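You operate a simulated robot arm through the tools that you are given. There is no shell and no other tool. Be economical: measure what you need, move in short steps, check, and stop when the job is done.

Carry out the task below with a simulated robot arm. There is one attempt and no reset: what you move stays moved.

JOB
Dispense 15 ml into the DOSE tube at the fill seat.
Fine: set the stroke stop, swing the outlet over the tube, then back over the waste pot.

The check looks at the end state, three seconds after you hand in, the way a careful person would. Anything else that was tipped, shoved, dropped, spilled or broken makes it a failure.

ROBOT AND FRAMES
A 6-joint arm with a two-finger parallel gripper, fixed in place. Base frame: the origin is at the foot of the arm, x ahead of it, y to its left, z up; the work surface is at about z = 0.74. Lengths are in m, angles in degrees, forces in N, time in s.
With the tool pointing down near the work surface it reaches from about 0.3 to 0.7 m from the base axis. Its first joint turns from -166.0 to 166.0 degrees. Payload 4.1 kg.
Tool frame: the origin (TCP) lies between the finger pads and is the grasp point; the fingertips stand 0.023 m ahead of it; z points along the fingers, y is the line along which they close. The gripper opens to 0.094 m. The fingers are 0.038 m wide and 0.01 m thick; the gripper's body (0.054 by 0.096 m) begins 0.039 m behind the TCP.
Orientation is that of the tool frame in the base frame, as a unit quaternion [x, y, z, w]. With the fingers straight down and closing along the base's y, the tool's x points along the base's -x, its y along +y and its z along -z.

CONTROLS
- The arm moves only by the tool arm_command. Its argument "moves" is a list of rows, each a list of 7 numbers: the shift along the tool's x, y, z in m, then the turn, a rotation vector about the tool's x, y, z in degrees, then the closure, from 0 (fully open) to 1 (shut). In form: [[tx, ty, tz, wx, wy, wz, grip], ...]. A call has 1 to 8 rows; each row shifts and turns the commanded pose from where the row before left it, along the tool's axes as they then stand. A row lasts 0.2 s, in which the tool goes at most 0.05 m and 8.6 degrees; a call with a longer step from one row to the next is refused whole, and so is a gripper value outside its range. A pose out of reach is approached as far as the arm can. The call stops where the force on the tool passes 40 N (or 10 N more than at its start, if that is more) or the arm is blocked; 0.2 s more then pass. The fingers move at their own pace (about 0.045 m/s each) and stop on an object; they squeeze with about 41 N. The grip force told is the motor's: it shows also when the fingers shut on nothing. Time passes only in rows, and 0.2 s behind the last, so rows that do not move let the fingers close. The reply holds the time, the measured pose of the TCP, the force on the tool along the base axes, the opening and the grip force, in the units named above and with some noise, and new pictures: "pictures" is both (left out), scene, wrist or none.
- Cameras (640 x 400 px; columns grow to the right, rows downward): "scene" is fixed at [0.0472, 0.6507, 1.6426]; the picture's right is [-0.82, -0.57, 0.00], its down [-0.34, 0.48, -0.81] and it looks along [0.46, -0.66, -0.59] (base axes); focal length 328 px, centre (320, 200). "wrist" rides on the gripper at [0.086, 0.016, -0.074] in the tool frame; the picture's right is [-0.18, 0.98, 0.00], its down [-0.58, -0.11, -0.81] and it looks along [-0.79, -0.15, 0.59] (tool axes); focal length 243 px, centre (320, 200). There is no depth. A picture from a camera that has moved, and an enlarged one, comes with that camera's place and axes in the base frame and with its lens.
- lift_body(by): slides the trunk up (or, below 0, down) by that many m; the arm rides with it, the base frame stays. It gives what a move gives, with no picture.
- zoom(camera, box): a new picture of the part [left, top, right, bottom] of that camera's present view, enlarged. It takes no simulated time.
- job_done(): hands the job in; it is judged then, once.

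Work in short steps. Places have to be worked out from the pictures, the camera data and where the tool is seen: move nearer, look again, correct. Check each grasp and each placing, and mend what went wrong. You have 120 turns and 170 pictures in all, those below and enlarged ones among them. Open the gripper and draw the arm clear of the work before you hand the job in, unless the task says otherwise; then end with one line.

The tools are called after "Request:" as a command line: name --pt "numbers of a row" for each row, then --argument value for the rest, lists and objects as JSON in quotes. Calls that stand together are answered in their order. arm_command: Moves the arm, as the interface text tells. Its arguments: {"type":"object","properties":{"moves":{"type":"array"},"pictures":{"type":"string","enum":["both","scene","wrist","none"]}},"required":["moves"]} The other tools are called the same way: lift_body (by) slides the trunk up or down; zoom (camera, box) takes an enlarged picture of a part of a camera's view; job_done () hands the job in.

At the start:

```text
time_s: 0.0
position: [0.3545, 0.1529, 1.3676]
orientation: [0.0, 1.0, 0.001, 0.001]
ft_force: [0.0, 0.1, 0.3]
width: 0.0941
grasp_force: 0.0
trunk travel left (down, up): [-0.525, 0.065]
```

scene: 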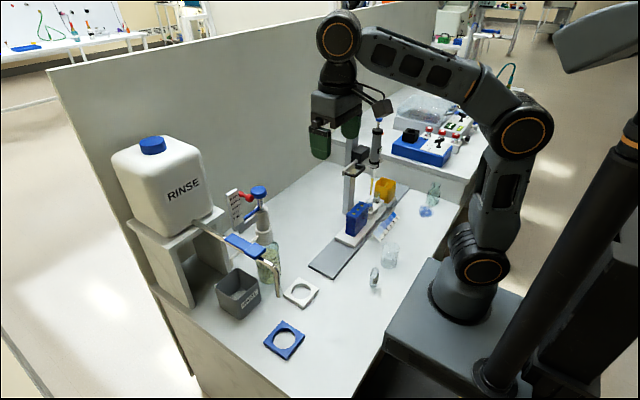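
wrist: 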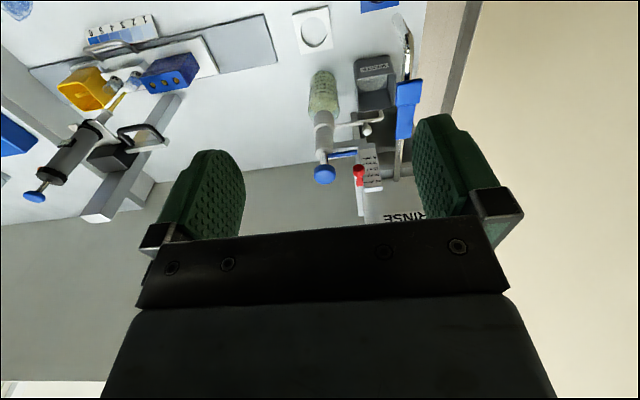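

I'll look closely at the bench first to identify the dispenser, stroke stop, outlet, tubes and pot.

Request:
zoom --camera "scene" --box '[310, 100, 470, 280]'

Request:
zoom --camera "scene" --box '[180, 170, 340, 370]'

Request:
zoom --camera "wrist" --box '[0, 0, 240, 230]'

Request:
zoom --camera "wrist" --box '[280, 0, 440, 230]'

```text
2.22 times, centred on (390, 190) of scene
camera zoom: at [0.0472, 0.6507, 1.6426], right [-0.82, -0.57, 0.0], down [-0.34, 0.48, -0.81], along [0.46, -0.66, -0.59], focal length 729 px, centre (164, 222)
```

zoom: 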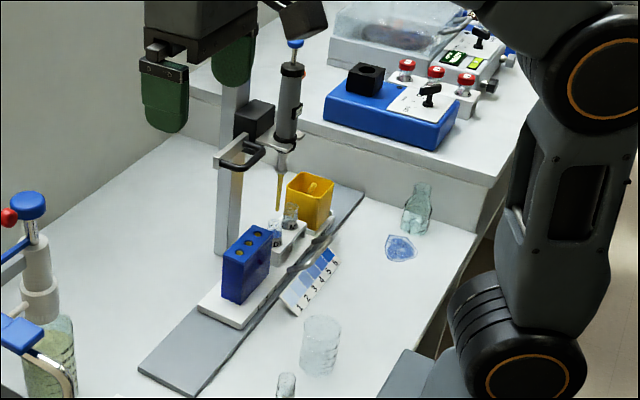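

```text
2.00 times, centred on (260, 270) of scene
camera zoom: at [0.0472, 0.6507, 1.6426], right [-0.82, -0.57, 0.0], down [-0.34, 0.48, -0.81], along [0.46, -0.66, -0.59], focal length 656 px, centre (440, 60)
```

zoom: 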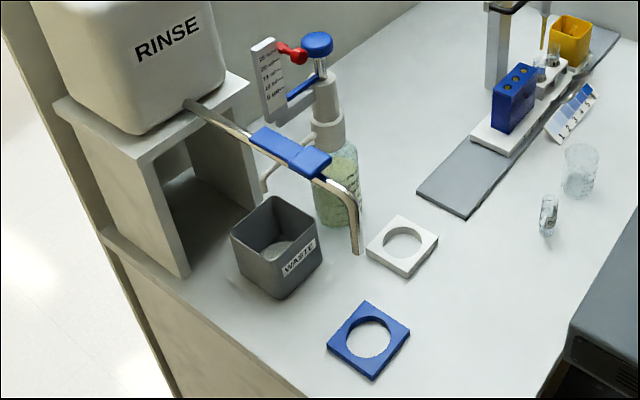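

```text
1.74 times, centred on (120, 115) of wrist
camera zoom: at [0.2693, 0.1703, 1.4423], right [0.18, 0.98, 0.0], down [0.58, -0.11, 0.81], along [0.79, -0.15, -0.59], focal length 422 px, centre (668, 348)
```

zoom: 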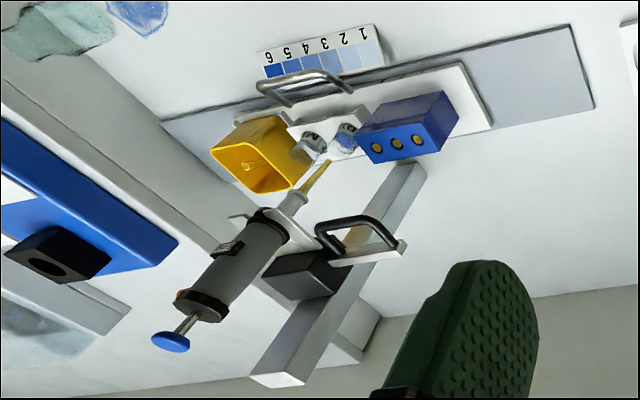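

```text
1.74 times, centred on (360, 115) of wrist
camera zoom: at [0.2693, 0.1703, 1.4423], right [0.18, 0.98, 0.0], down [0.58, -0.11, 0.81], along [0.79, -0.15, -0.59], focal length 422 px, centre (250, 348)
```

zoom: 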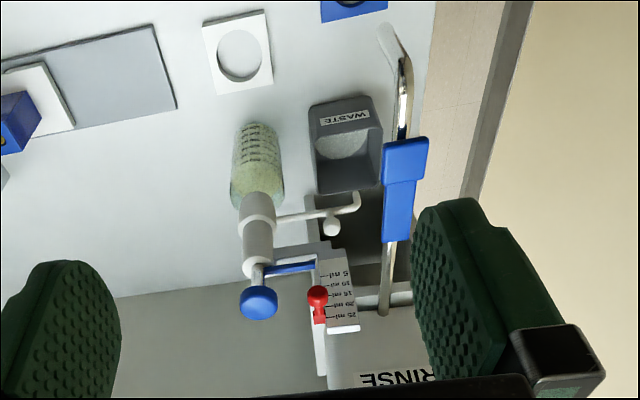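

Request:
zoom --camera "scene" --box '[355, 230, 411, 295]'

Request:
zoom --camera "scene" --box '[210, 180, 330, 310]'

Request:
zoom --camera "wrist" --box '[340, 80, 430, 220]'

```text
6.15 times, centred on (383, 262) of scene
camera zoom: at [0.0472, 0.6507, 1.6426], right [-0.82, -0.57, 0.0], down [-0.34, 0.48, -0.81], along [0.46, -0.66, -0.59], focal length 2018 px, centre (-68, -185)
```

zoom: 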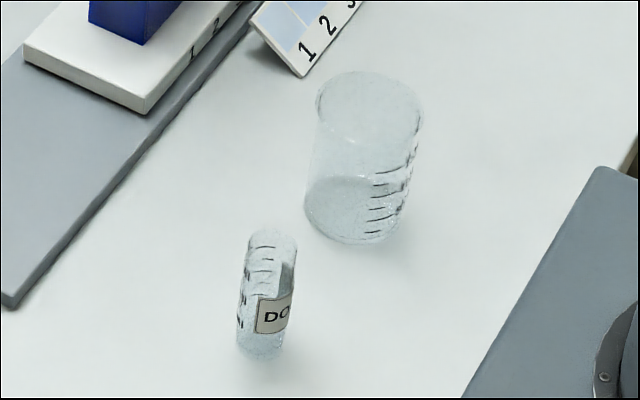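

```text
3.08 times, centred on (270, 245) of scene
camera zoom: at [0.0472, 0.6507, 1.6426], right [-0.82, -0.57, 0.0], down [-0.34, 0.48, -0.81], along [0.46, -0.66, -0.59], focal length 1009 px, centre (474, 62)
```

zoom: 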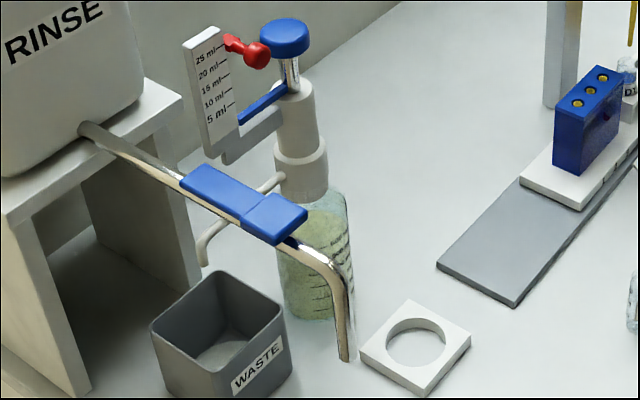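

```text
2.86 times, centred on (385, 150) of wrist
camera zoom: at [0.2693, 0.1703, 1.4423], right [0.18, 0.98, 0.0], down [0.58, -0.11, 0.81], along [0.79, -0.15, -0.59], focal length 693 px, centre (134, 343)
```

zoom: 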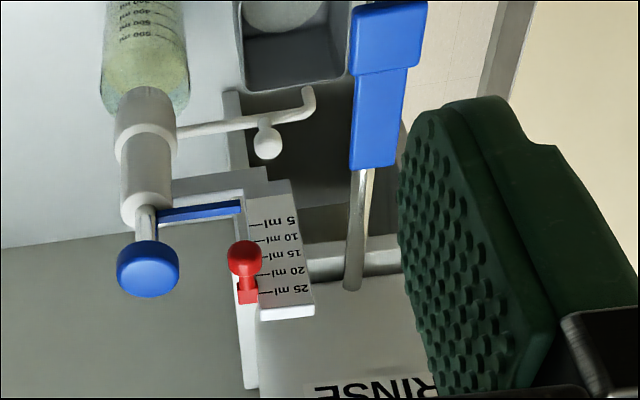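

The DOSE tube stands near (0.32,-0.07), not at a seat; the white ring near (0.50,0.11) looks like the dispenser's fill seat. I'll lower the trunk for a closer look.

Request:
lift_body --by -0.22

Request:
arm_command --pt "0 0 0 0 0 0 0"

```text
time_s: 2.3
position: [0.3564, 0.1531, 1.146]
orientation: [-0.001, 1.0, 0.0, 0.0]
ft_force: [-0.5, 0.2, 0.2]
width: 0.094
grasp_force: 0.0
trunk travel left (down, up): [-0.305, 0.285]
```

```text
time_s: 2.7
position: [0.3559, 0.1529, 1.1469]
orientation: [0.0, 1.0, 0.0, 0.0]
ft_force: [-1.3, 0.3, -0.3]
width: 0.0936
grasp_force: 0.1
trunk travel left (down, up): [-0.305, 0.285]
camera wrist: at [0.2693, 0.1703, 1.2223], right [0.18, 0.98, 0.0], down [0.58, -0.11, 0.81], along [0.79, -0.15, -0.59], focal length 243 px, centre (320, 200)
```

scene: 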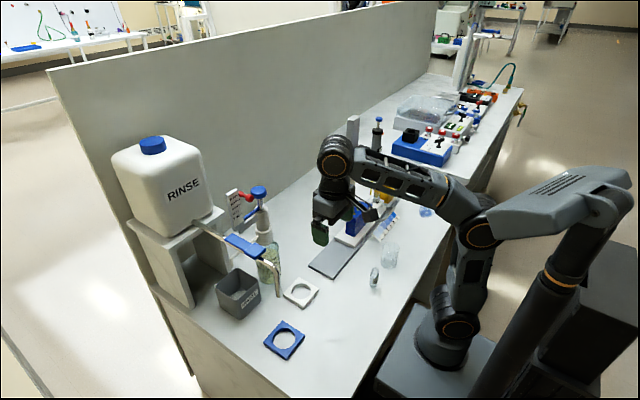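
wrist: 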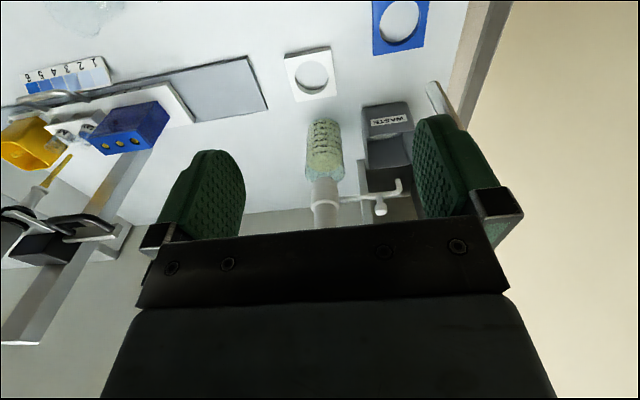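

The geometry resolves well: dispenser axis at about (0.645,0.11), outlet tip about (0.64,0.25,0.92) over the pot, radius 0.14, so the white ring is the fill seat. I'll now move over toward the DOSE tube.

Request:
arm_command --pt "0.0 -0.045 0.01 0 0 0 0" --pt "0.0 -0.045 0.02 0 0 0 0" --pt "0.01 -0.045 0.02 0 0 0 0" --pt "0.01 -0.045 0.02 0 0 0 0" --pt "0.01 -0.026 0.04 0 0 0 0" --pt "0.01 0 0.04 0 0 0 0" --pt "0 0 0.04 0 0 0 0" --pt "0 0 0 0 0 0 0"

```text
refused: row 3 steps farther than a row can; nothing moved
```

Request:
arm_command --pt "0.0 -0.04 0.01 0 0 0 0" --pt "0.0 -0.04 0.02 0 0 0 0" --pt "0.01 -0.04 0.02 0 0 0 0" --pt "0.01 -0.04 0.02 0 0 0 0" --pt "0.01 -0.03 0.03 0 0 0 0" --pt "0.01 -0.016 0.04 0 0 0 0" --pt "0 0 0.045 0 0 0 0" --pt "0 0 0 0 0 0 0"

```text
time_s: 4.5
position: [0.3154, -0.0512, 0.9606]
orientation: [0.0, 1.0, 0.0, 0.0]
ft_force: [0.4, -0.5, -1.0]
width: 0.0943
grasp_force: 0.1
trunk travel left (down, up): [-0.305, 0.285]
camera wrist: at [0.228, -0.0353, 1.0365], right [0.18, 0.98, 0.0], down [0.58, -0.11, 0.81], along [0.79, -0.15, -0.59], focal length 243 px, centre (320, 200)
```

scene: 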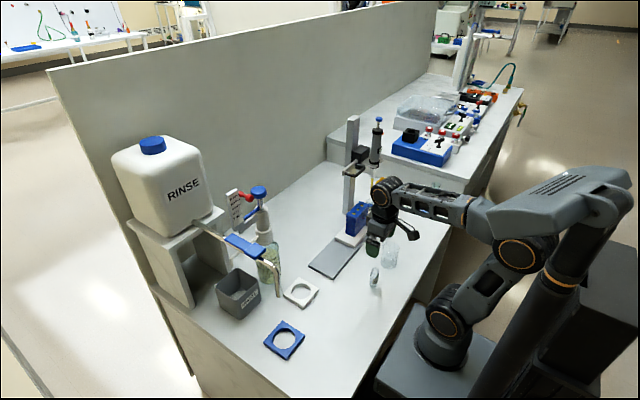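
wrist: 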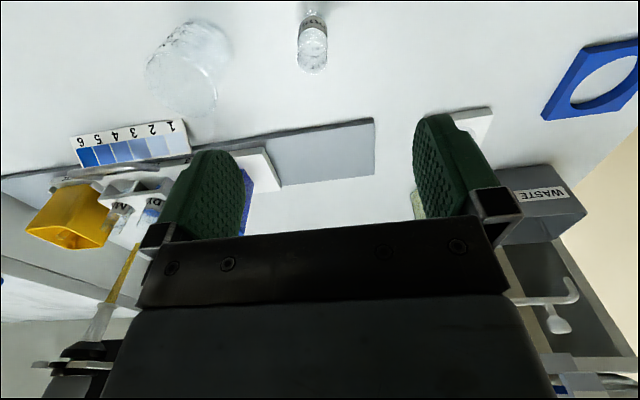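

Request:
zoom --camera "wrist" --box '[270, 0, 360, 90]'

Request:
zoom --camera "scene" --box '[350, 225, 406, 305]'

```text
4.44 times, centred on (315, 45) of wrist
camera zoom: at [0.228, -0.0353, 1.0365], right [0.18, 0.98, 0.0], down [0.58, -0.11, 0.81], along [0.79, -0.15, -0.59], focal length 1078 px, centre (342, 889)
```

zoom: 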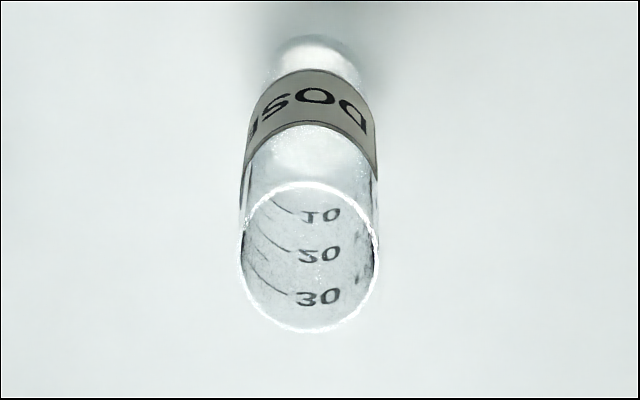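

```text
5.00 times, centred on (378, 265) of scene
camera zoom: at [0.0472, 0.6507, 1.6426], right [-0.82, -0.57, 0.0], down [-0.34, 0.48, -0.81], along [0.46, -0.66, -0.59], focal length 1640 px, centre (30, -125)
```

zoom: 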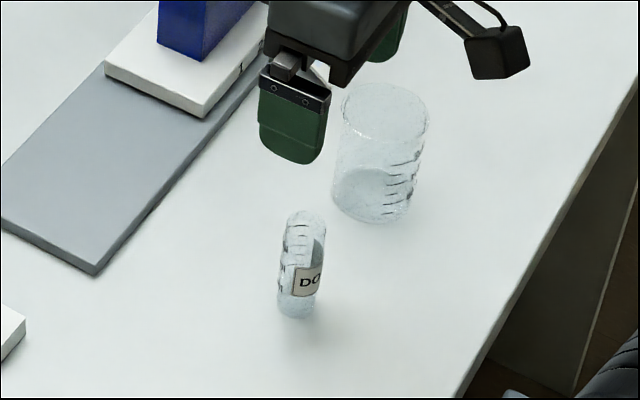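

Tube rim is at about (0.319,-0.059,0.818), diameter about 27 mm. I'll descend to z≈0.80 around it.

Request:
arm_command --pt "-0.004 -0.008 0.03 0 0 0 0.3" --pt "0 0 0.04 0 0 0 0.3" --pt "0 0 0.04 0 0 0 0.3" --pt "0 0 0.03 0 0 0 0.3" --pt "0 0 0.0 0 0 0 0.3"

Request:
zoom --camera "scene" --box '[350, 225, 406, 305]'

```text
time_s: 5.7
position: [0.319, -0.0616, 0.8218]
orientation: [0.0, 1.0, 0.001, 0.0]
ft_force: [-0.7, 0.1, 0.3]
width: 0.0659
grasp_force: 0.1
trunk travel left (down, up): [-0.305, 0.285]
camera wrist: at [0.2323, -0.0449, 0.8974], right [0.18, 0.98, 0.0], down [0.58, -0.11, 0.81], along [0.79, -0.15, -0.59], focal length 243 px, centre (320, 200)
```

scene: 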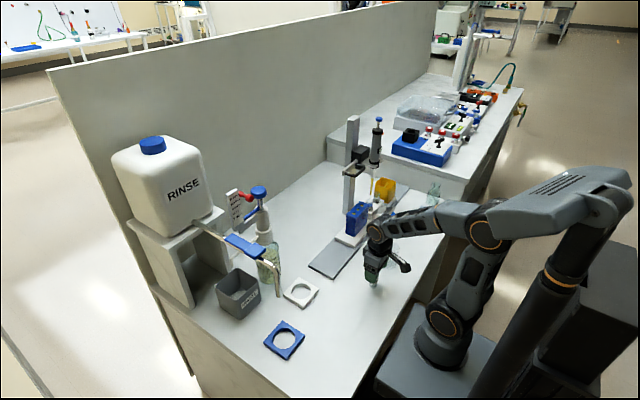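
wrist: 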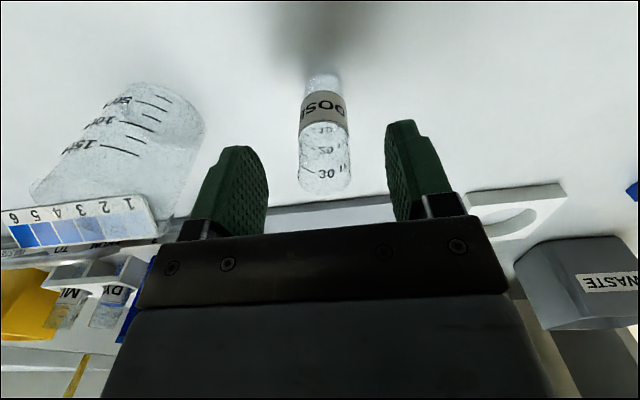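

```text
5.00 times, centred on (378, 265) of scene
camera zoom: at [0.0472, 0.6507, 1.6426], right [-0.82, -0.57, 0.0], down [-0.34, 0.48, -0.81], along [0.46, -0.66, -0.59], focal length 1640 px, centre (30, -125)
```

zoom: 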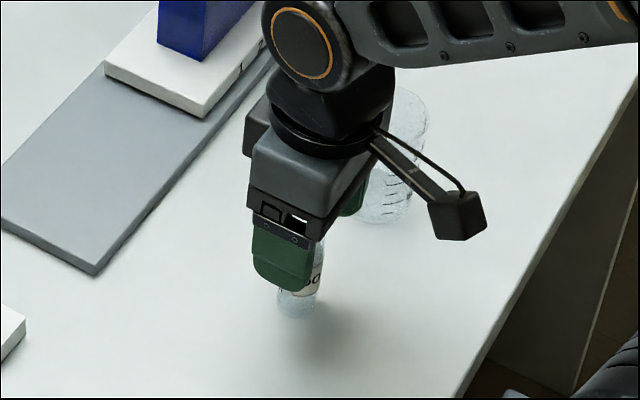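

Tube is between the fingers. I lower 2.5 cm and close gently.

Request:
arm_command --pt "0.001 0.003 0.025 0 0 0 0.3" --pt "0 0 0.0 0 0 0 0.4" --pt "0 0 0.0 0 0 0 0.8" --pt "0 0 0.0 0 0 0 0.8" --pt "0 0 0.0 0 0 0 0.8" --pt "0 0 0.0 0 0 0 0.8" --pictures "wrist"

```text
time_s: 7.1
position: [0.3187, -0.0592, 0.7981]
orientation: [-0.001, 1.0, -0.001, 0.0]
ft_force: [-0.2, -0.6, -0.2]
width: 0.0265
grasp_force: 40.7
trunk travel left (down, up): [-0.305, 0.285]
camera wrist: at [0.2315, -0.0417, 0.8729], right [0.18, 0.98, 0.0], down [0.58, -0.11, 0.81], along [0.79, -0.15, -0.59], focal length 243 px, centre (320, 200)
```

wrist: 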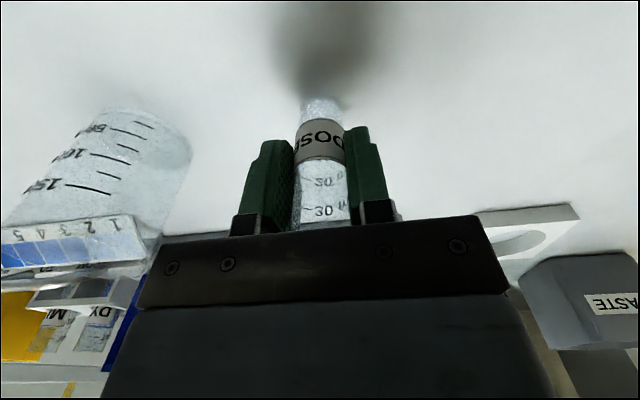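

The tube is held (26.5 mm). Lift and carry it toward the white fill seat.

Request:
arm_command --pt "0 0 -0.03 0 0 0 0.8" --pt "0 0 -0.04 0 0 0 0.8" --pt "-0.02 0.03 -0.02 0 0 0 0.8" --pt "-0.033 0.033 0 0 0 0 0.8" --pt "-0.033 0.033 0 0 0 0 0.8" --pt "-0.033 0.033 0 0 0 0 0.8" --pt "-0.033 0.033 0 0 0 0 0.8" --pt "0 0 0 0 0 0 0.8"

Request:
zoom --camera "scene" --box '[220, 170, 360, 330]'

```text
time_s: 8.9
position: [0.4722, 0.1048, 0.8857]
orientation: [0.0, 1.0, -0.001, 0.001]
ft_force: [0.3, 0.0, 0.5]
width: 0.0264
grasp_force: 40.9
trunk travel left (down, up): [-0.305, 0.285]
camera wrist: at [0.3853, 0.1218, 0.9618], right [0.18, 0.98, 0.0], down [0.58, -0.11, 0.81], along [0.79, -0.15, -0.59], focal length 243 px, centre (320, 200)
```

scene: 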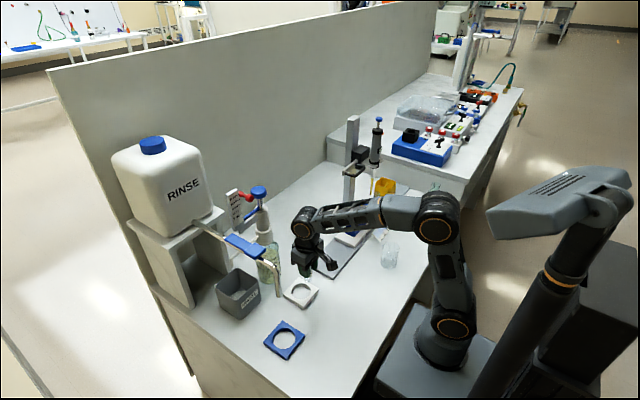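
wrist: 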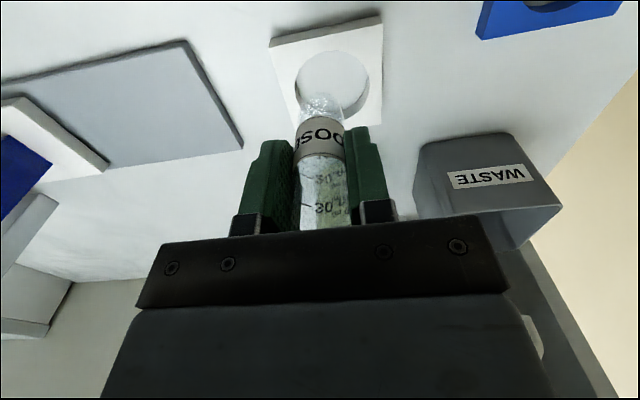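

```text
2.50 times, centred on (290, 250) of scene
camera zoom: at [0.0472, 0.6507, 1.6426], right [-0.82, -0.57, 0.0], down [-0.34, 0.48, -0.81], along [0.46, -0.66, -0.59], focal length 820 px, centre (395, 75)
```

zoom: 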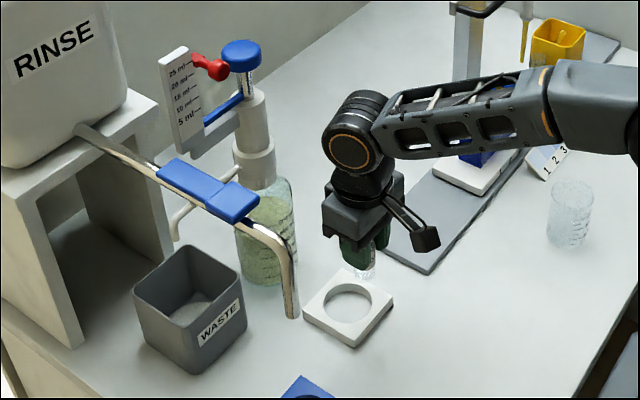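

Hole centre is at about (0.495,0.112). I'll shift over it and lower to just above the table.

Request:
arm_command --pt "-0.026 0.007 0 0 0 0 0.8" --pt "0 0 0.0 0 0 0 0.8" --pt "0 0 0.03 0 0 0 0.8" --pt "0 0 0.0 0 0 0 0.8"

Request:
zoom --camera "scene" --box '[260, 230, 340, 330]'

Request:
zoom --camera "wrist" --box '[240, 0, 440, 140]'

```text
time_s: 9.9
position: [0.4964, 0.1115, 0.8568]
orientation: [0.001, 1.0, 0.0, 0.0]
ft_force: [0.3, -0.9, -0.9]
width: 0.0263
grasp_force: 41.1
trunk travel left (down, up): [-0.305, 0.285]
camera wrist: at [0.4105, 0.1284, 0.9327], right [0.18, 0.98, 0.0], down [0.58, -0.11, 0.81], along [0.79, -0.15, -0.59], focal length 243 px, centre (320, 200)
```

scene: 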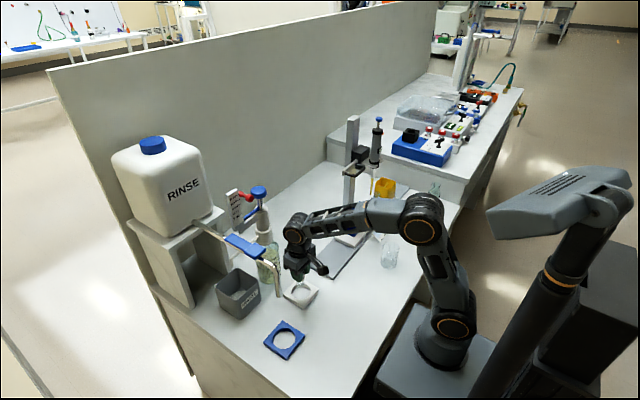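
wrist: 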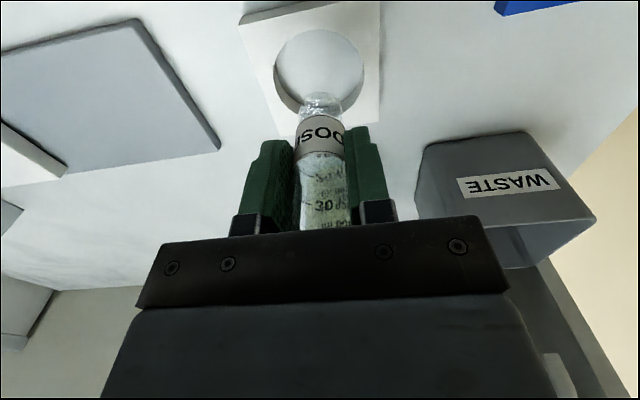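

```text
4.00 times, centred on (300, 280) of scene
camera zoom: at [0.0472, 0.6507, 1.6426], right [-0.82, -0.57, 0.0], down [-0.34, 0.48, -0.81], along [0.46, -0.66, -0.59], focal length 1312 px, centre (400, -120)
```

zoom: 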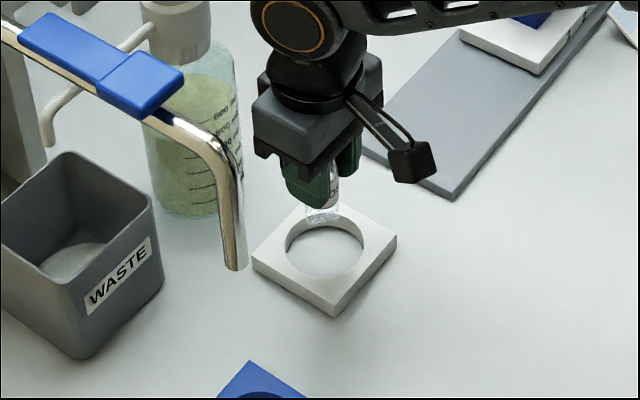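

```text
2.86 times, centred on (340, 70) of wrist
camera zoom: at [0.4105, 0.1284, 0.9327], right [0.18, 0.98, 0.0], down [0.58, -0.11, 0.81], along [0.79, -0.15, -0.59], focal length 693 px, centre (263, 571)
```

zoom: 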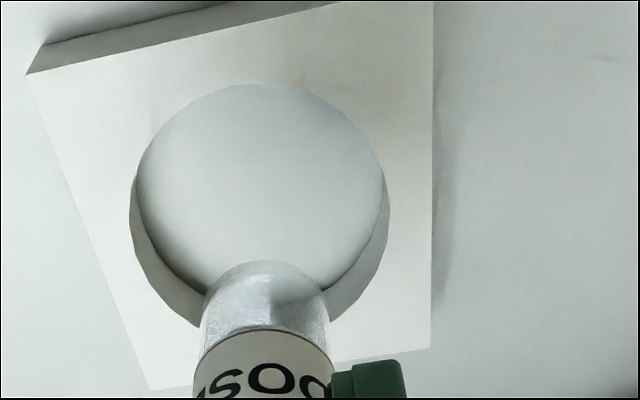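

Hole (64 mm wide) is centred near (0.494,0.112), and the tube is above it with room. Lower it to the table.

Request:
arm_command --pt "-0.002 0 0.03 0 0 0 0.8" --pt "0 0 0.02 0 0 0 0.8" --pt "0 0 0.005 0 0 0 0.8" --pt "0 0 0.002 0 0 0 0.8" --pt "0 0 0.0 0 0 0 0.8"

Request:
zoom --camera "scene" --box '[260, 230, 340, 330]'

```text
time_s: 11.1
position: [0.4984, 0.1096, 0.8012]
orientation: [0.0, 1.0, -0.001, 0.001]
ft_force: [0.6, -2.8, 8.9]
width: 0.0262
grasp_force: 40.6
trunk travel left (down, up): [-0.305, 0.285]
camera wrist: at [0.4123, 0.1279, 0.8761], right [0.18, 0.98, 0.0], down [0.58, -0.11, 0.81], along [0.79, -0.15, -0.59], focal length 243 px, centre (320, 200)
```

scene: 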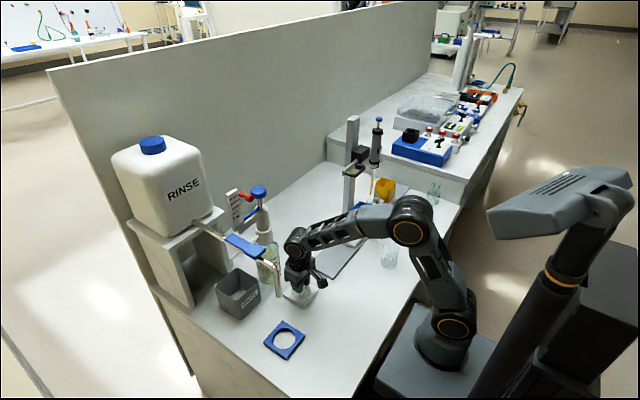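
wrist: 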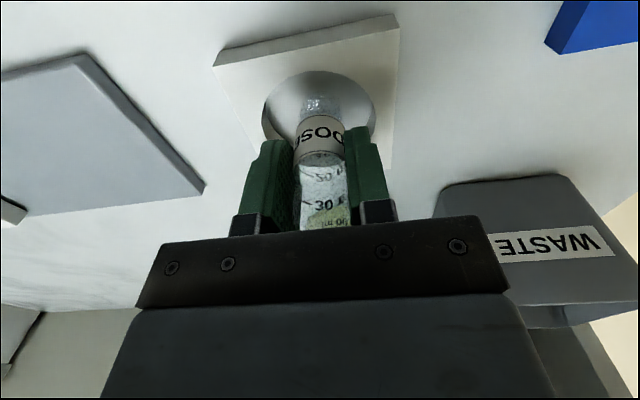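

```text
4.00 times, centred on (300, 280) of scene
camera zoom: at [0.0472, 0.6507, 1.6426], right [-0.82, -0.57, 0.0], down [-0.34, 0.48, -0.81], along [0.46, -0.66, -0.59], focal length 1312 px, centre (400, -120)
```

zoom: 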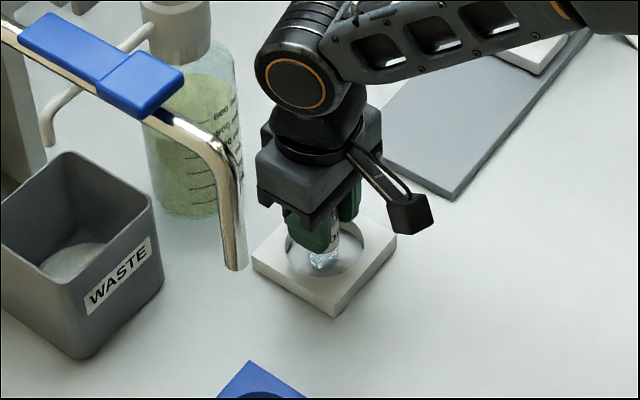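

Force shows the tube touching down. Release and rise straight up.

Request:
arm_command --pt "0 0 0 0 0 0 0.4" --pt "0 0 0 0 0 0 0.4" --pt "0 0 -0.02 0 0 0 0.4" --pt "0 0 -0.04 0 0 0 0.4" --pt "0 0 -0.045 0 0 0 0.4" --pt "0.03 0 -0.04 0 0 0 0.4" --pt "0.04 0 -0.03 0 0 0 0.4" --pt "0 0 0 0 0 0 0.4"

Request:
zoom --camera "wrist" --box '[280, 0, 480, 160]'

Request:
zoom --camera "scene" --box '[210, 180, 330, 310]'

```text
time_s: 12.9
position: [0.4297, 0.1138, 0.9759]
orientation: [-0.001, 1.0, 0.0, 0.0]
ft_force: [-0.4, 0.3, -0.2]
width: 0.0562
grasp_force: 0.0
trunk travel left (down, up): [-0.305, 0.285]
camera wrist: at [0.3422, 0.13, 1.0513], right [0.18, 0.98, 0.0], down [0.58, -0.11, 0.81], along [0.79, -0.15, -0.59], focal length 243 px, centre (320, 200)
```

scene: 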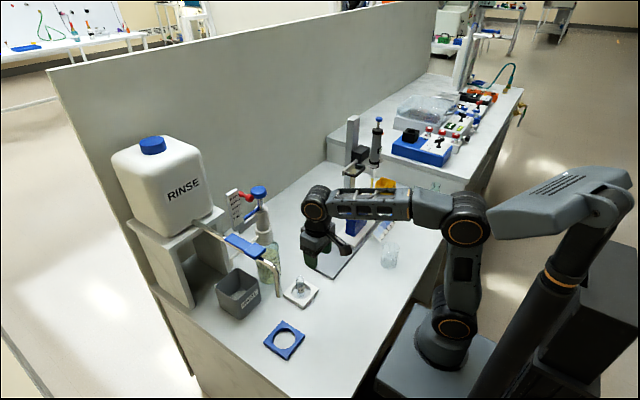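
wrist: 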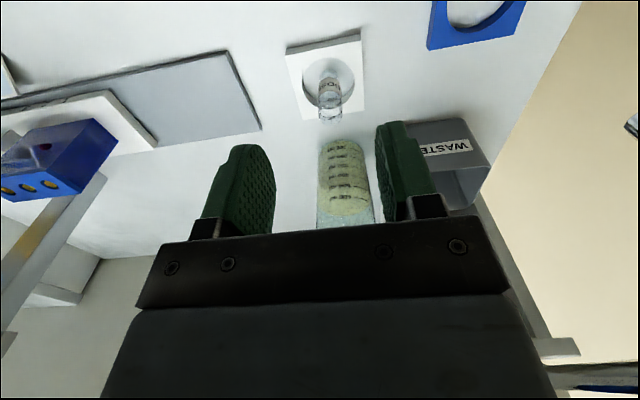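

```text
2.50 times, centred on (380, 80) of wrist
camera zoom: at [0.3422, 0.13, 1.0513], right [0.18, 0.98, 0.0], down [0.58, -0.11, 0.81], along [0.79, -0.15, -0.59], focal length 606 px, centre (170, 500)
```

zoom: 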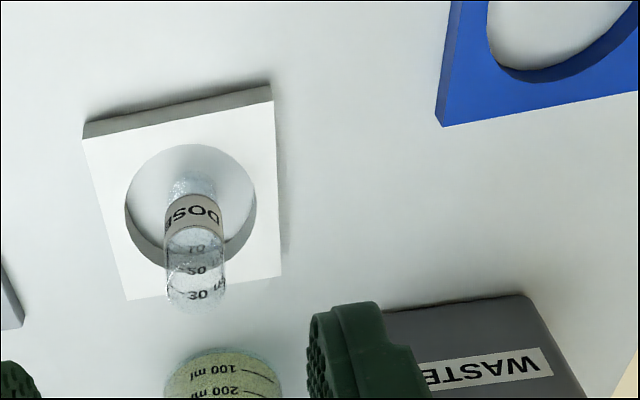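

```text
3.08 times, centred on (270, 245) of scene
camera zoom: at [0.0472, 0.6507, 1.6426], right [-0.82, -0.57, 0.0], down [-0.34, 0.48, -0.81], along [0.46, -0.66, -0.59], focal length 1009 px, centre (474, 62)
```

zoom: 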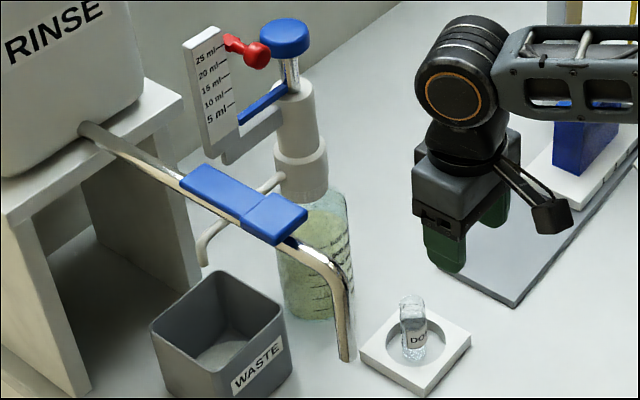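

The tube stands upright in the seat at about (0.498,0.112). Now rise to see the stop and scale up close.

Request:
lift_body --by 0.26

Request:
arm_command --pt "0.02 0.01 0 0 0 0 0" --pictures "wrist"

Request:
zoom --camera "wrist" --box '[260, 60, 460, 240]'

Request:
zoom --camera "scene" --box '[220, 170, 290, 240]'

```text
time_s: 15.6
position: [0.4293, 0.1133, 1.2345]
orientation: [0.0, 1.0, 0.0, -0.001]
ft_force: [1.0, 0.5, 0.3]
width: 0.0562
grasp_force: 0.0
trunk travel left (down, up): [-0.565, 0.025]
```

```text
time_s: 16.0
position: [0.4083, 0.1233, 1.2348]
orientation: [-0.001, 1.0, 0.001, 0.0]
ft_force: [-0.3, 0.2, -0.1]
width: 0.0912
grasp_force: 0.1
trunk travel left (down, up): [-0.565, 0.025]
camera wrist: at [0.3218, 0.1398, 1.3102], right [0.18, 0.98, 0.0], down [0.58, -0.11, 0.81], along [0.79, -0.15, -0.59], focal length 243 px, centre (320, 200)
```

wrist: 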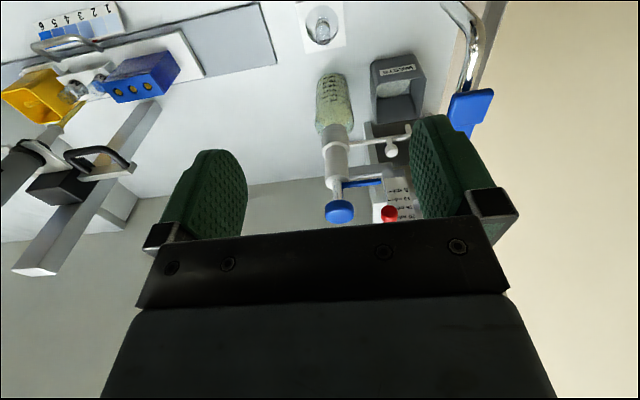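

```text
2.22 times, centred on (360, 150) of wrist
camera zoom: at [0.3218, 0.1398, 1.3102], right [0.18, 0.98, 0.0], down [0.58, -0.11, 0.81], along [0.79, -0.15, -0.59], focal length 539 px, centre (231, 311)
```

zoom: 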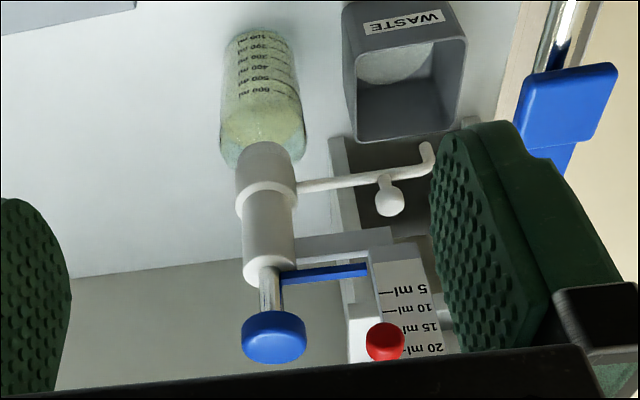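

```text
5.71 times, centred on (255, 205) of scene
camera zoom: at [0.0472, 0.6507, 1.6426], right [-0.82, -0.57, 0.0], down [-0.34, 0.48, -0.81], along [0.46, -0.66, -0.59], focal length 1874 px, centre (691, 171)
```

zoom: 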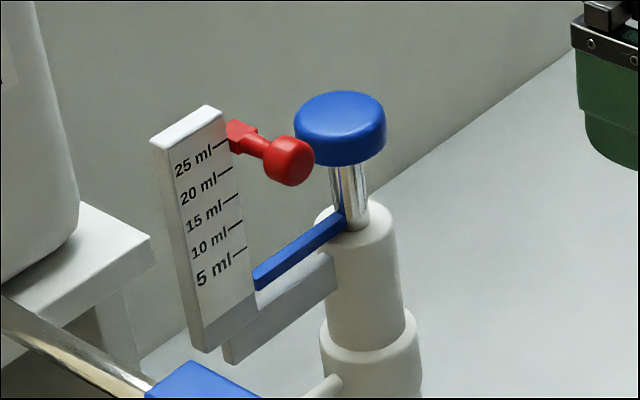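

The stop is a red slider with a knob, on the scale plate's edge near 25 ml, and the blue pointer bar moves with the plunger. I'll tilt the fingers forward ~34° at plate height to view the scale squarely.

Request:
arm_command --pt "0 0.01 0.04 0 0 0 0.3" --pt "0 0.01 0.04 0 0 0 0.3" --pt "0 0 0 0 -8.5 0 0.3" --pt "0 0 0 0 -8.5 0 0.3" --pt "0 0 0 0 -8.5 0 0.3" --pt "0 0 0 0 -8.5 0 0.3" --pt "0 0 0 0 0 0 0.3"

Request:
zoom --camera "wrist" --box '[260, 60, 460, 240]'

```text
time_s: 17.6
position: [0.4089, 0.1431, 1.1556]
orientation: [-0.001, 0.956, 0.001, 0.293]
ft_force: [0.0, 0.1, -1.0]
width: 0.0659
grasp_force: 0.0
trunk travel left (down, up): [-0.565, 0.025]
camera wrist: at [0.2953, 0.16, 1.1697], right [0.15, 0.98, 0.1], down [0.03, -0.11, 0.99], along [0.99, -0.15, -0.05], focal length 243 px, centre (320, 200)
```

scene: 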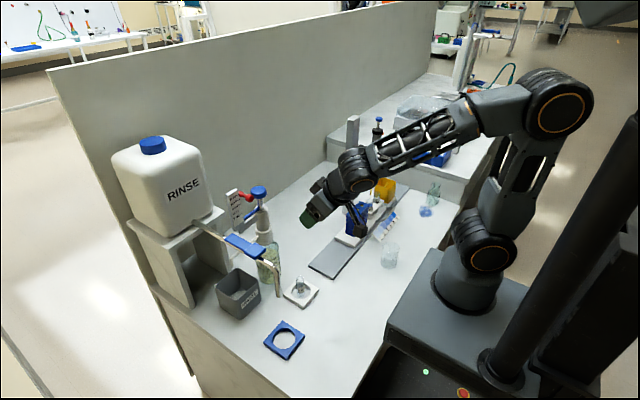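
wrist: 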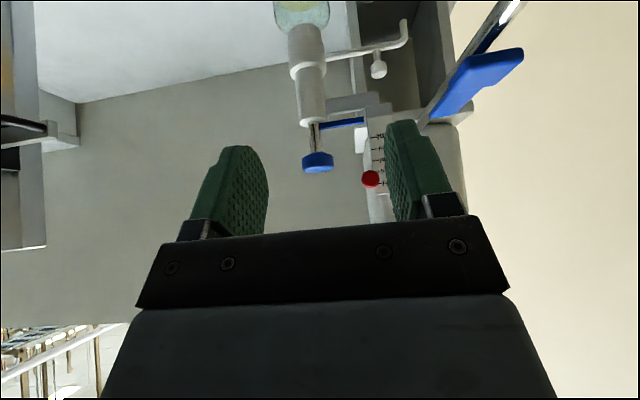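

```text
2.22 times, centred on (360, 150) of wrist
camera zoom: at [0.2953, 0.16, 1.1697], right [0.15, 0.98, 0.1], down [0.03, -0.11, 0.99], along [0.99, -0.15, -0.05], focal length 539 px, centre (231, 311)
```

zoom: 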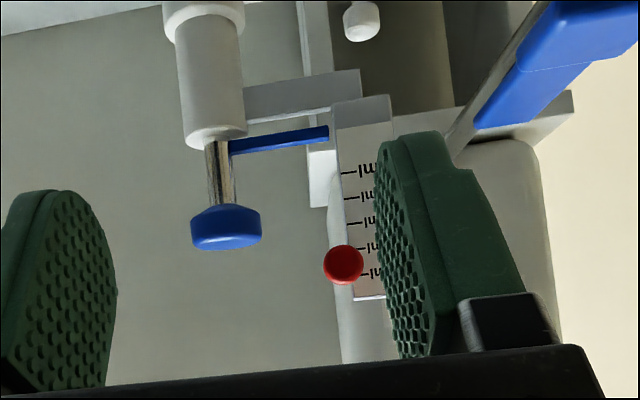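

Measured: knob ≈ (0.602,0.179,1.135), i.e. at the 25 mark; marks spaced ~3.1 mm/ml, so 15 ml is ~31 mm lower. I'll approach the knob with the fingers partly open.

Request:
arm_command --pt "-0.0244 0.009 0.0225 0 0 0 0.5" --pt "-0.0244 0.009 0.0225 0 0 0 0.5" --pt "-0.0244 0.009 0.0225 0 0 0 0.5" --pt "-0.0244 0.009 0.0225 0 0 0 0.5" --pt "0 0 0 0 0 0 0.5"

Request:
zoom --camera "wrist" --box '[220, 80, 420, 240]'

Request:
zoom --camera "scene" --box '[210, 160, 310, 240]'

```text
time_s: 18.8
position: [0.5412, 0.1791, 1.1343]
orientation: [0.0, 0.956, 0.0, 0.292]
ft_force: [0.0, 0.2, 0.7]
width: 0.0471
grasp_force: 0.0
trunk travel left (down, up): [-0.565, 0.025]
camera wrist: at [0.4286, 0.1967, 1.148], right [0.15, 0.98, 0.1], down [0.03, -0.11, 0.99], along [0.99, -0.15, -0.05], focal length 243 px, centre (320, 200)
```

scene: 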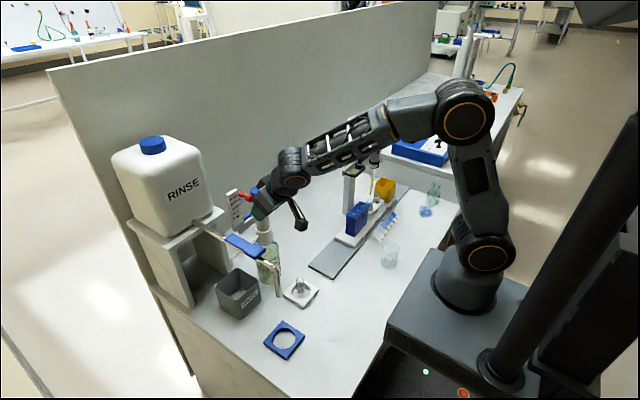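
wrist: 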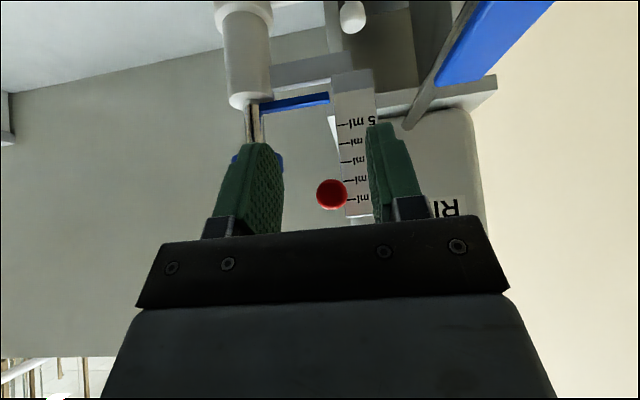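

```text
2.50 times, centred on (320, 160) of wrist
camera zoom: at [0.4286, 0.1967, 1.148], right [0.15, 0.98, 0.1], down [0.03, -0.11, 0.99], along [0.99, -0.15, -0.05], focal length 606 px, centre (320, 300)
```

zoom: 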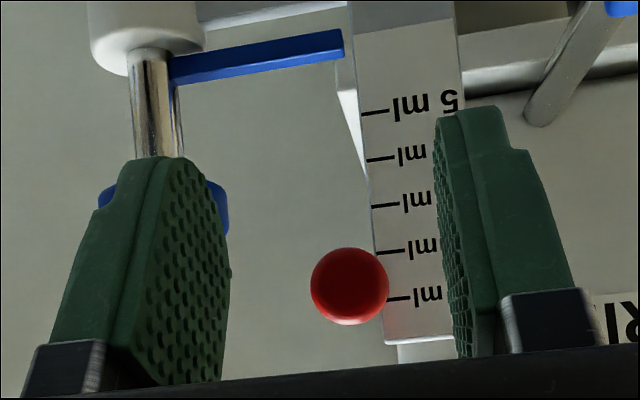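

```text
5.00 times, centred on (260, 200) of scene
camera zoom: at [0.0472, 0.6507, 1.6426], right [-0.82, -0.57, 0.0], down [-0.34, 0.48, -0.81], along [0.46, -0.66, -0.59], focal length 1640 px, centre (620, 200)
```

zoom: 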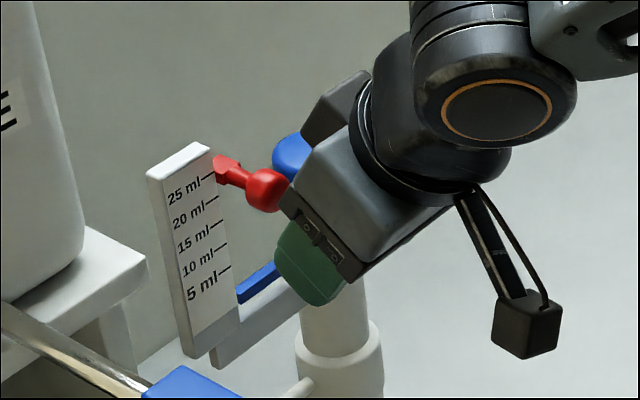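

Fingers straddle the knob's column. Advance along x so the knob sits between pads, then close.

Request:
arm_command --pt "-0.0235 0 0.015 0 0 0 0.5" --pt "-0.0235 0 0.015 0 0 0 0.5" --pt "0 0 0 0 0 0 0.6" --pt "0 0 0 0 0 0 0.95" --pt "0 0 0 0 0 0 0.95" --pt "0 0 0 0 0 0 0.95"

Request:
zoom --camera "scene" --box '[210, 160, 310, 240]'

```text
time_s: 20.2
position: [0.5968, 0.179, 1.1375]
orientation: [0.0, 0.956, -0.001, 0.292]
ft_force: [0.4, -1.0, -0.1]
width: 0.0216
grasp_force: 45.1
trunk travel left (down, up): [-0.565, 0.025]
camera wrist: at [0.4833, 0.196, 1.1509], right [0.15, 0.98, 0.1], down [0.03, -0.11, 0.99], along [0.99, -0.15, -0.05], focal length 243 px, centre (320, 200)
```

scene: 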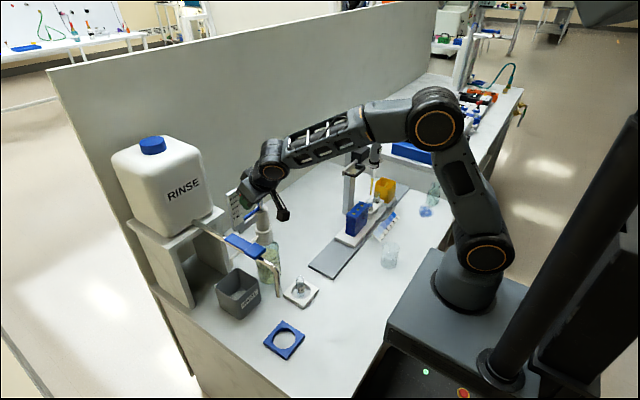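
wrist: 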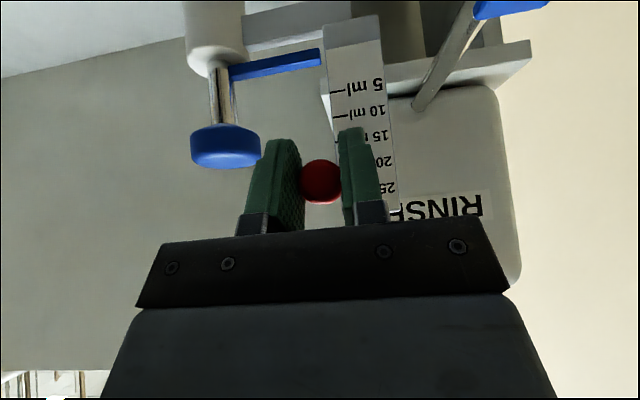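

```text
5.00 times, centred on (260, 200) of scene
camera zoom: at [0.0472, 0.6507, 1.6426], right [-0.82, -0.57, 0.0], down [-0.34, 0.48, -0.81], along [0.46, -0.66, -0.59], focal length 1640 px, centre (620, 200)
```

zoom: 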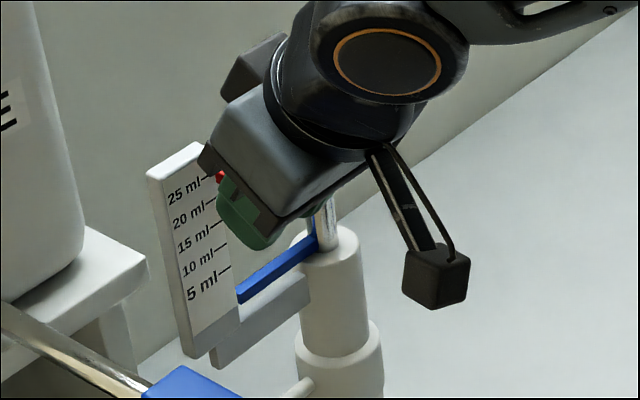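

Knob gripped (21.6 mm). Slide down 10 mm first and watch the force.

Request:
arm_command --pt "0.0028 0 0.00415 0 0 0 0.95" --pt "0.0028 0 0.00415 0 0 0 0.95" --pt "0 0 0 0 0 0 0.95" --pictures "wrist"

```text
time_s: 21.0
position: [0.5973, 0.1799, 1.1264]
orientation: [0.001, 0.957, -0.001, 0.292]
ft_force: [2.4, -2.8, 0.8]
width: 0.0219
grasp_force: 45.1
trunk travel left (down, up): [-0.565, 0.025]
camera wrist: at [0.4833, 0.196, 1.1405], right [0.15, 0.98, 0.1], down [0.03, -0.11, 0.99], along [0.99, -0.15, -0.05], focal length 243 px, centre (320, 200)
```

wrist: 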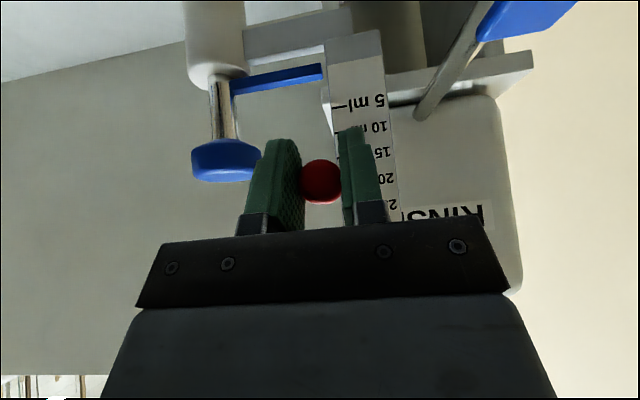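

It slides easily. Continue ~21.5 mm to reach 15 ml.

Request:
arm_command --pt "0.003 0 0.00448 0 0 0 0.95" --pt "0.003 0 0.00448 0 0 0 0.95" --pt "0.003 0 0.00448 0 0 0 0.95" --pt "0.003 0 0.00448 0 0 0 0.95" --pt "0 0 0 0 0 0 0.95" --pt "0 0 0 0 0 0 0.95" --pictures "wrist"

Request:
zoom --camera "scene" --box '[210, 160, 310, 240]'

```text
time_s: 22.4
position: [0.5968, 0.1783, 1.1037]
orientation: [0.0, 0.956, -0.001, 0.293]
ft_force: [8.7, -4.0, -0.1]
width: 0.0215
grasp_force: 44.9
trunk travel left (down, up): [-0.565, 0.025]
camera wrist: at [0.4833, 0.1959, 1.1186], right [0.15, 0.98, 0.1], down [0.03, -0.11, 0.99], along [0.99, -0.15, -0.05], focal length 243 px, centre (320, 200)
```

wrist: 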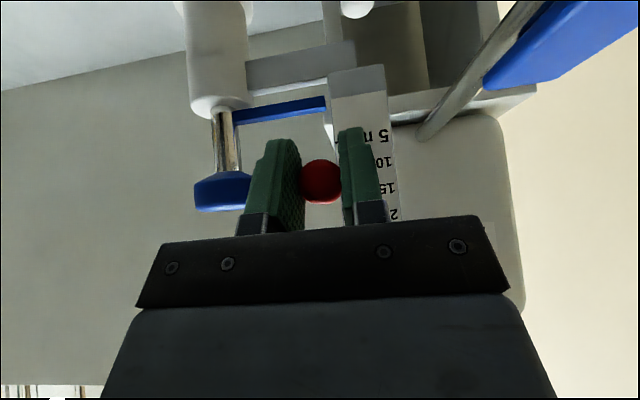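

```text
5.00 times, centred on (260, 200) of scene
camera zoom: at [0.0472, 0.6507, 1.6426], right [-0.82, -0.57, 0.0], down [-0.34, 0.48, -0.81], along [0.46, -0.66, -0.59], focal length 1640 px, centre (620, 200)
```

zoom: 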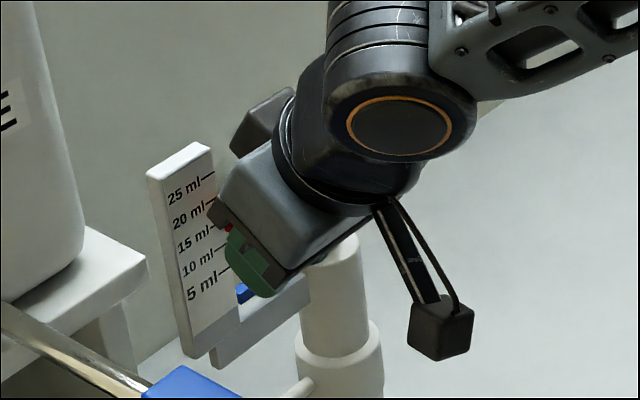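

Near 15. Release, back off along x and check the setting.

Request:
arm_command --pt "0 0 0 0 0 0 0.5" --pt "0 0 0 0 0 0 0.5" --pt "0.025 0 -0.016 0 0 0 0.5" --pt "0.0332 0 -0.0224 0 0 0 0.5" --pt "0.0332 0 -0.0224 0 0 0 0.5" --pt "0.0332 0 -0.0224 0 0 0 0.0" --pt "0 0 0 0 0 0 0.0" --pt "0 0 0 0 0 0 0.0" --pictures "wrist"

Request:
zoom --camera "scene" --box '[225, 170, 281, 230]'

Request:
zoom --camera "wrist" --box '[280, 80, 400, 200]'

```text
time_s: 24.2
position: [0.4467, 0.1778, 1.1035]
orientation: [-0.001, 0.956, 0.0, 0.293]
ft_force: [0.2, 0.5, -0.9]
width: 0.0939
grasp_force: 0.1
trunk travel left (down, up): [-0.565, 0.025]
camera wrist: at [0.3336, 0.1953, 1.1166], right [0.15, 0.98, 0.1], down [0.03, -0.11, 0.99], along [0.99, -0.15, -0.05], focal length 243 px, centre (320, 200)
```

wrist: 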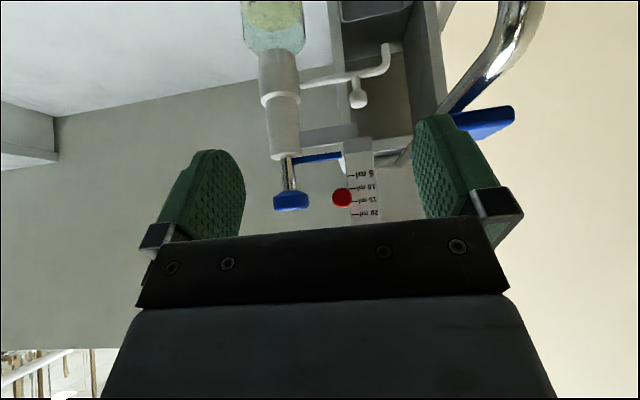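

```text
6.67 times, centred on (253, 200) of scene
camera zoom: at [0.0472, 0.6507, 1.6426], right [-0.82, -0.57, 0.0], down [-0.34, 0.48, -0.81], along [0.46, -0.66, -0.59], focal length 2186 px, centre (767, 200)
```

zoom: 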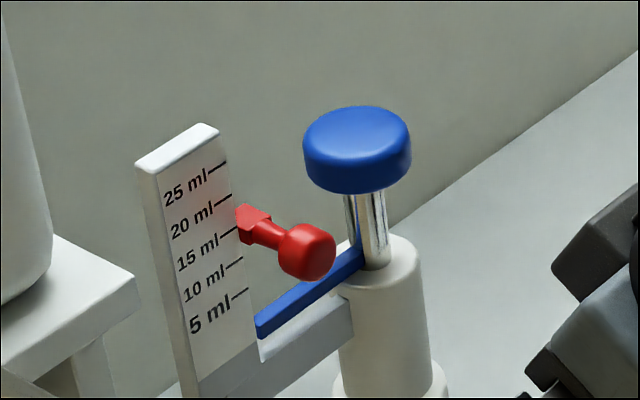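

```text
3.33 times, centred on (340, 140) of wrist
camera zoom: at [0.3336, 0.1953, 1.1166], right [0.15, 0.98, 0.1], down [0.03, -0.11, 0.99], along [0.99, -0.15, -0.05], focal length 809 px, centre (253, 400)
```

zoom: 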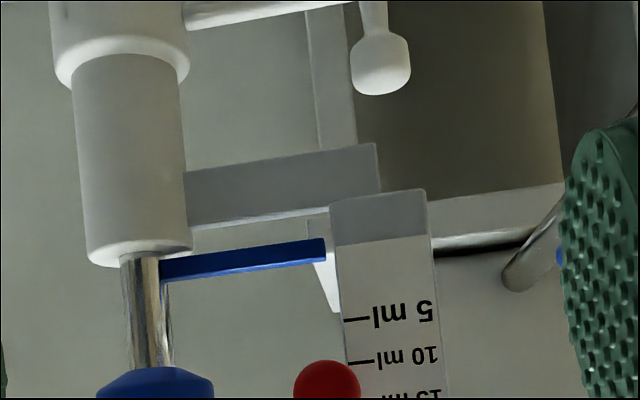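

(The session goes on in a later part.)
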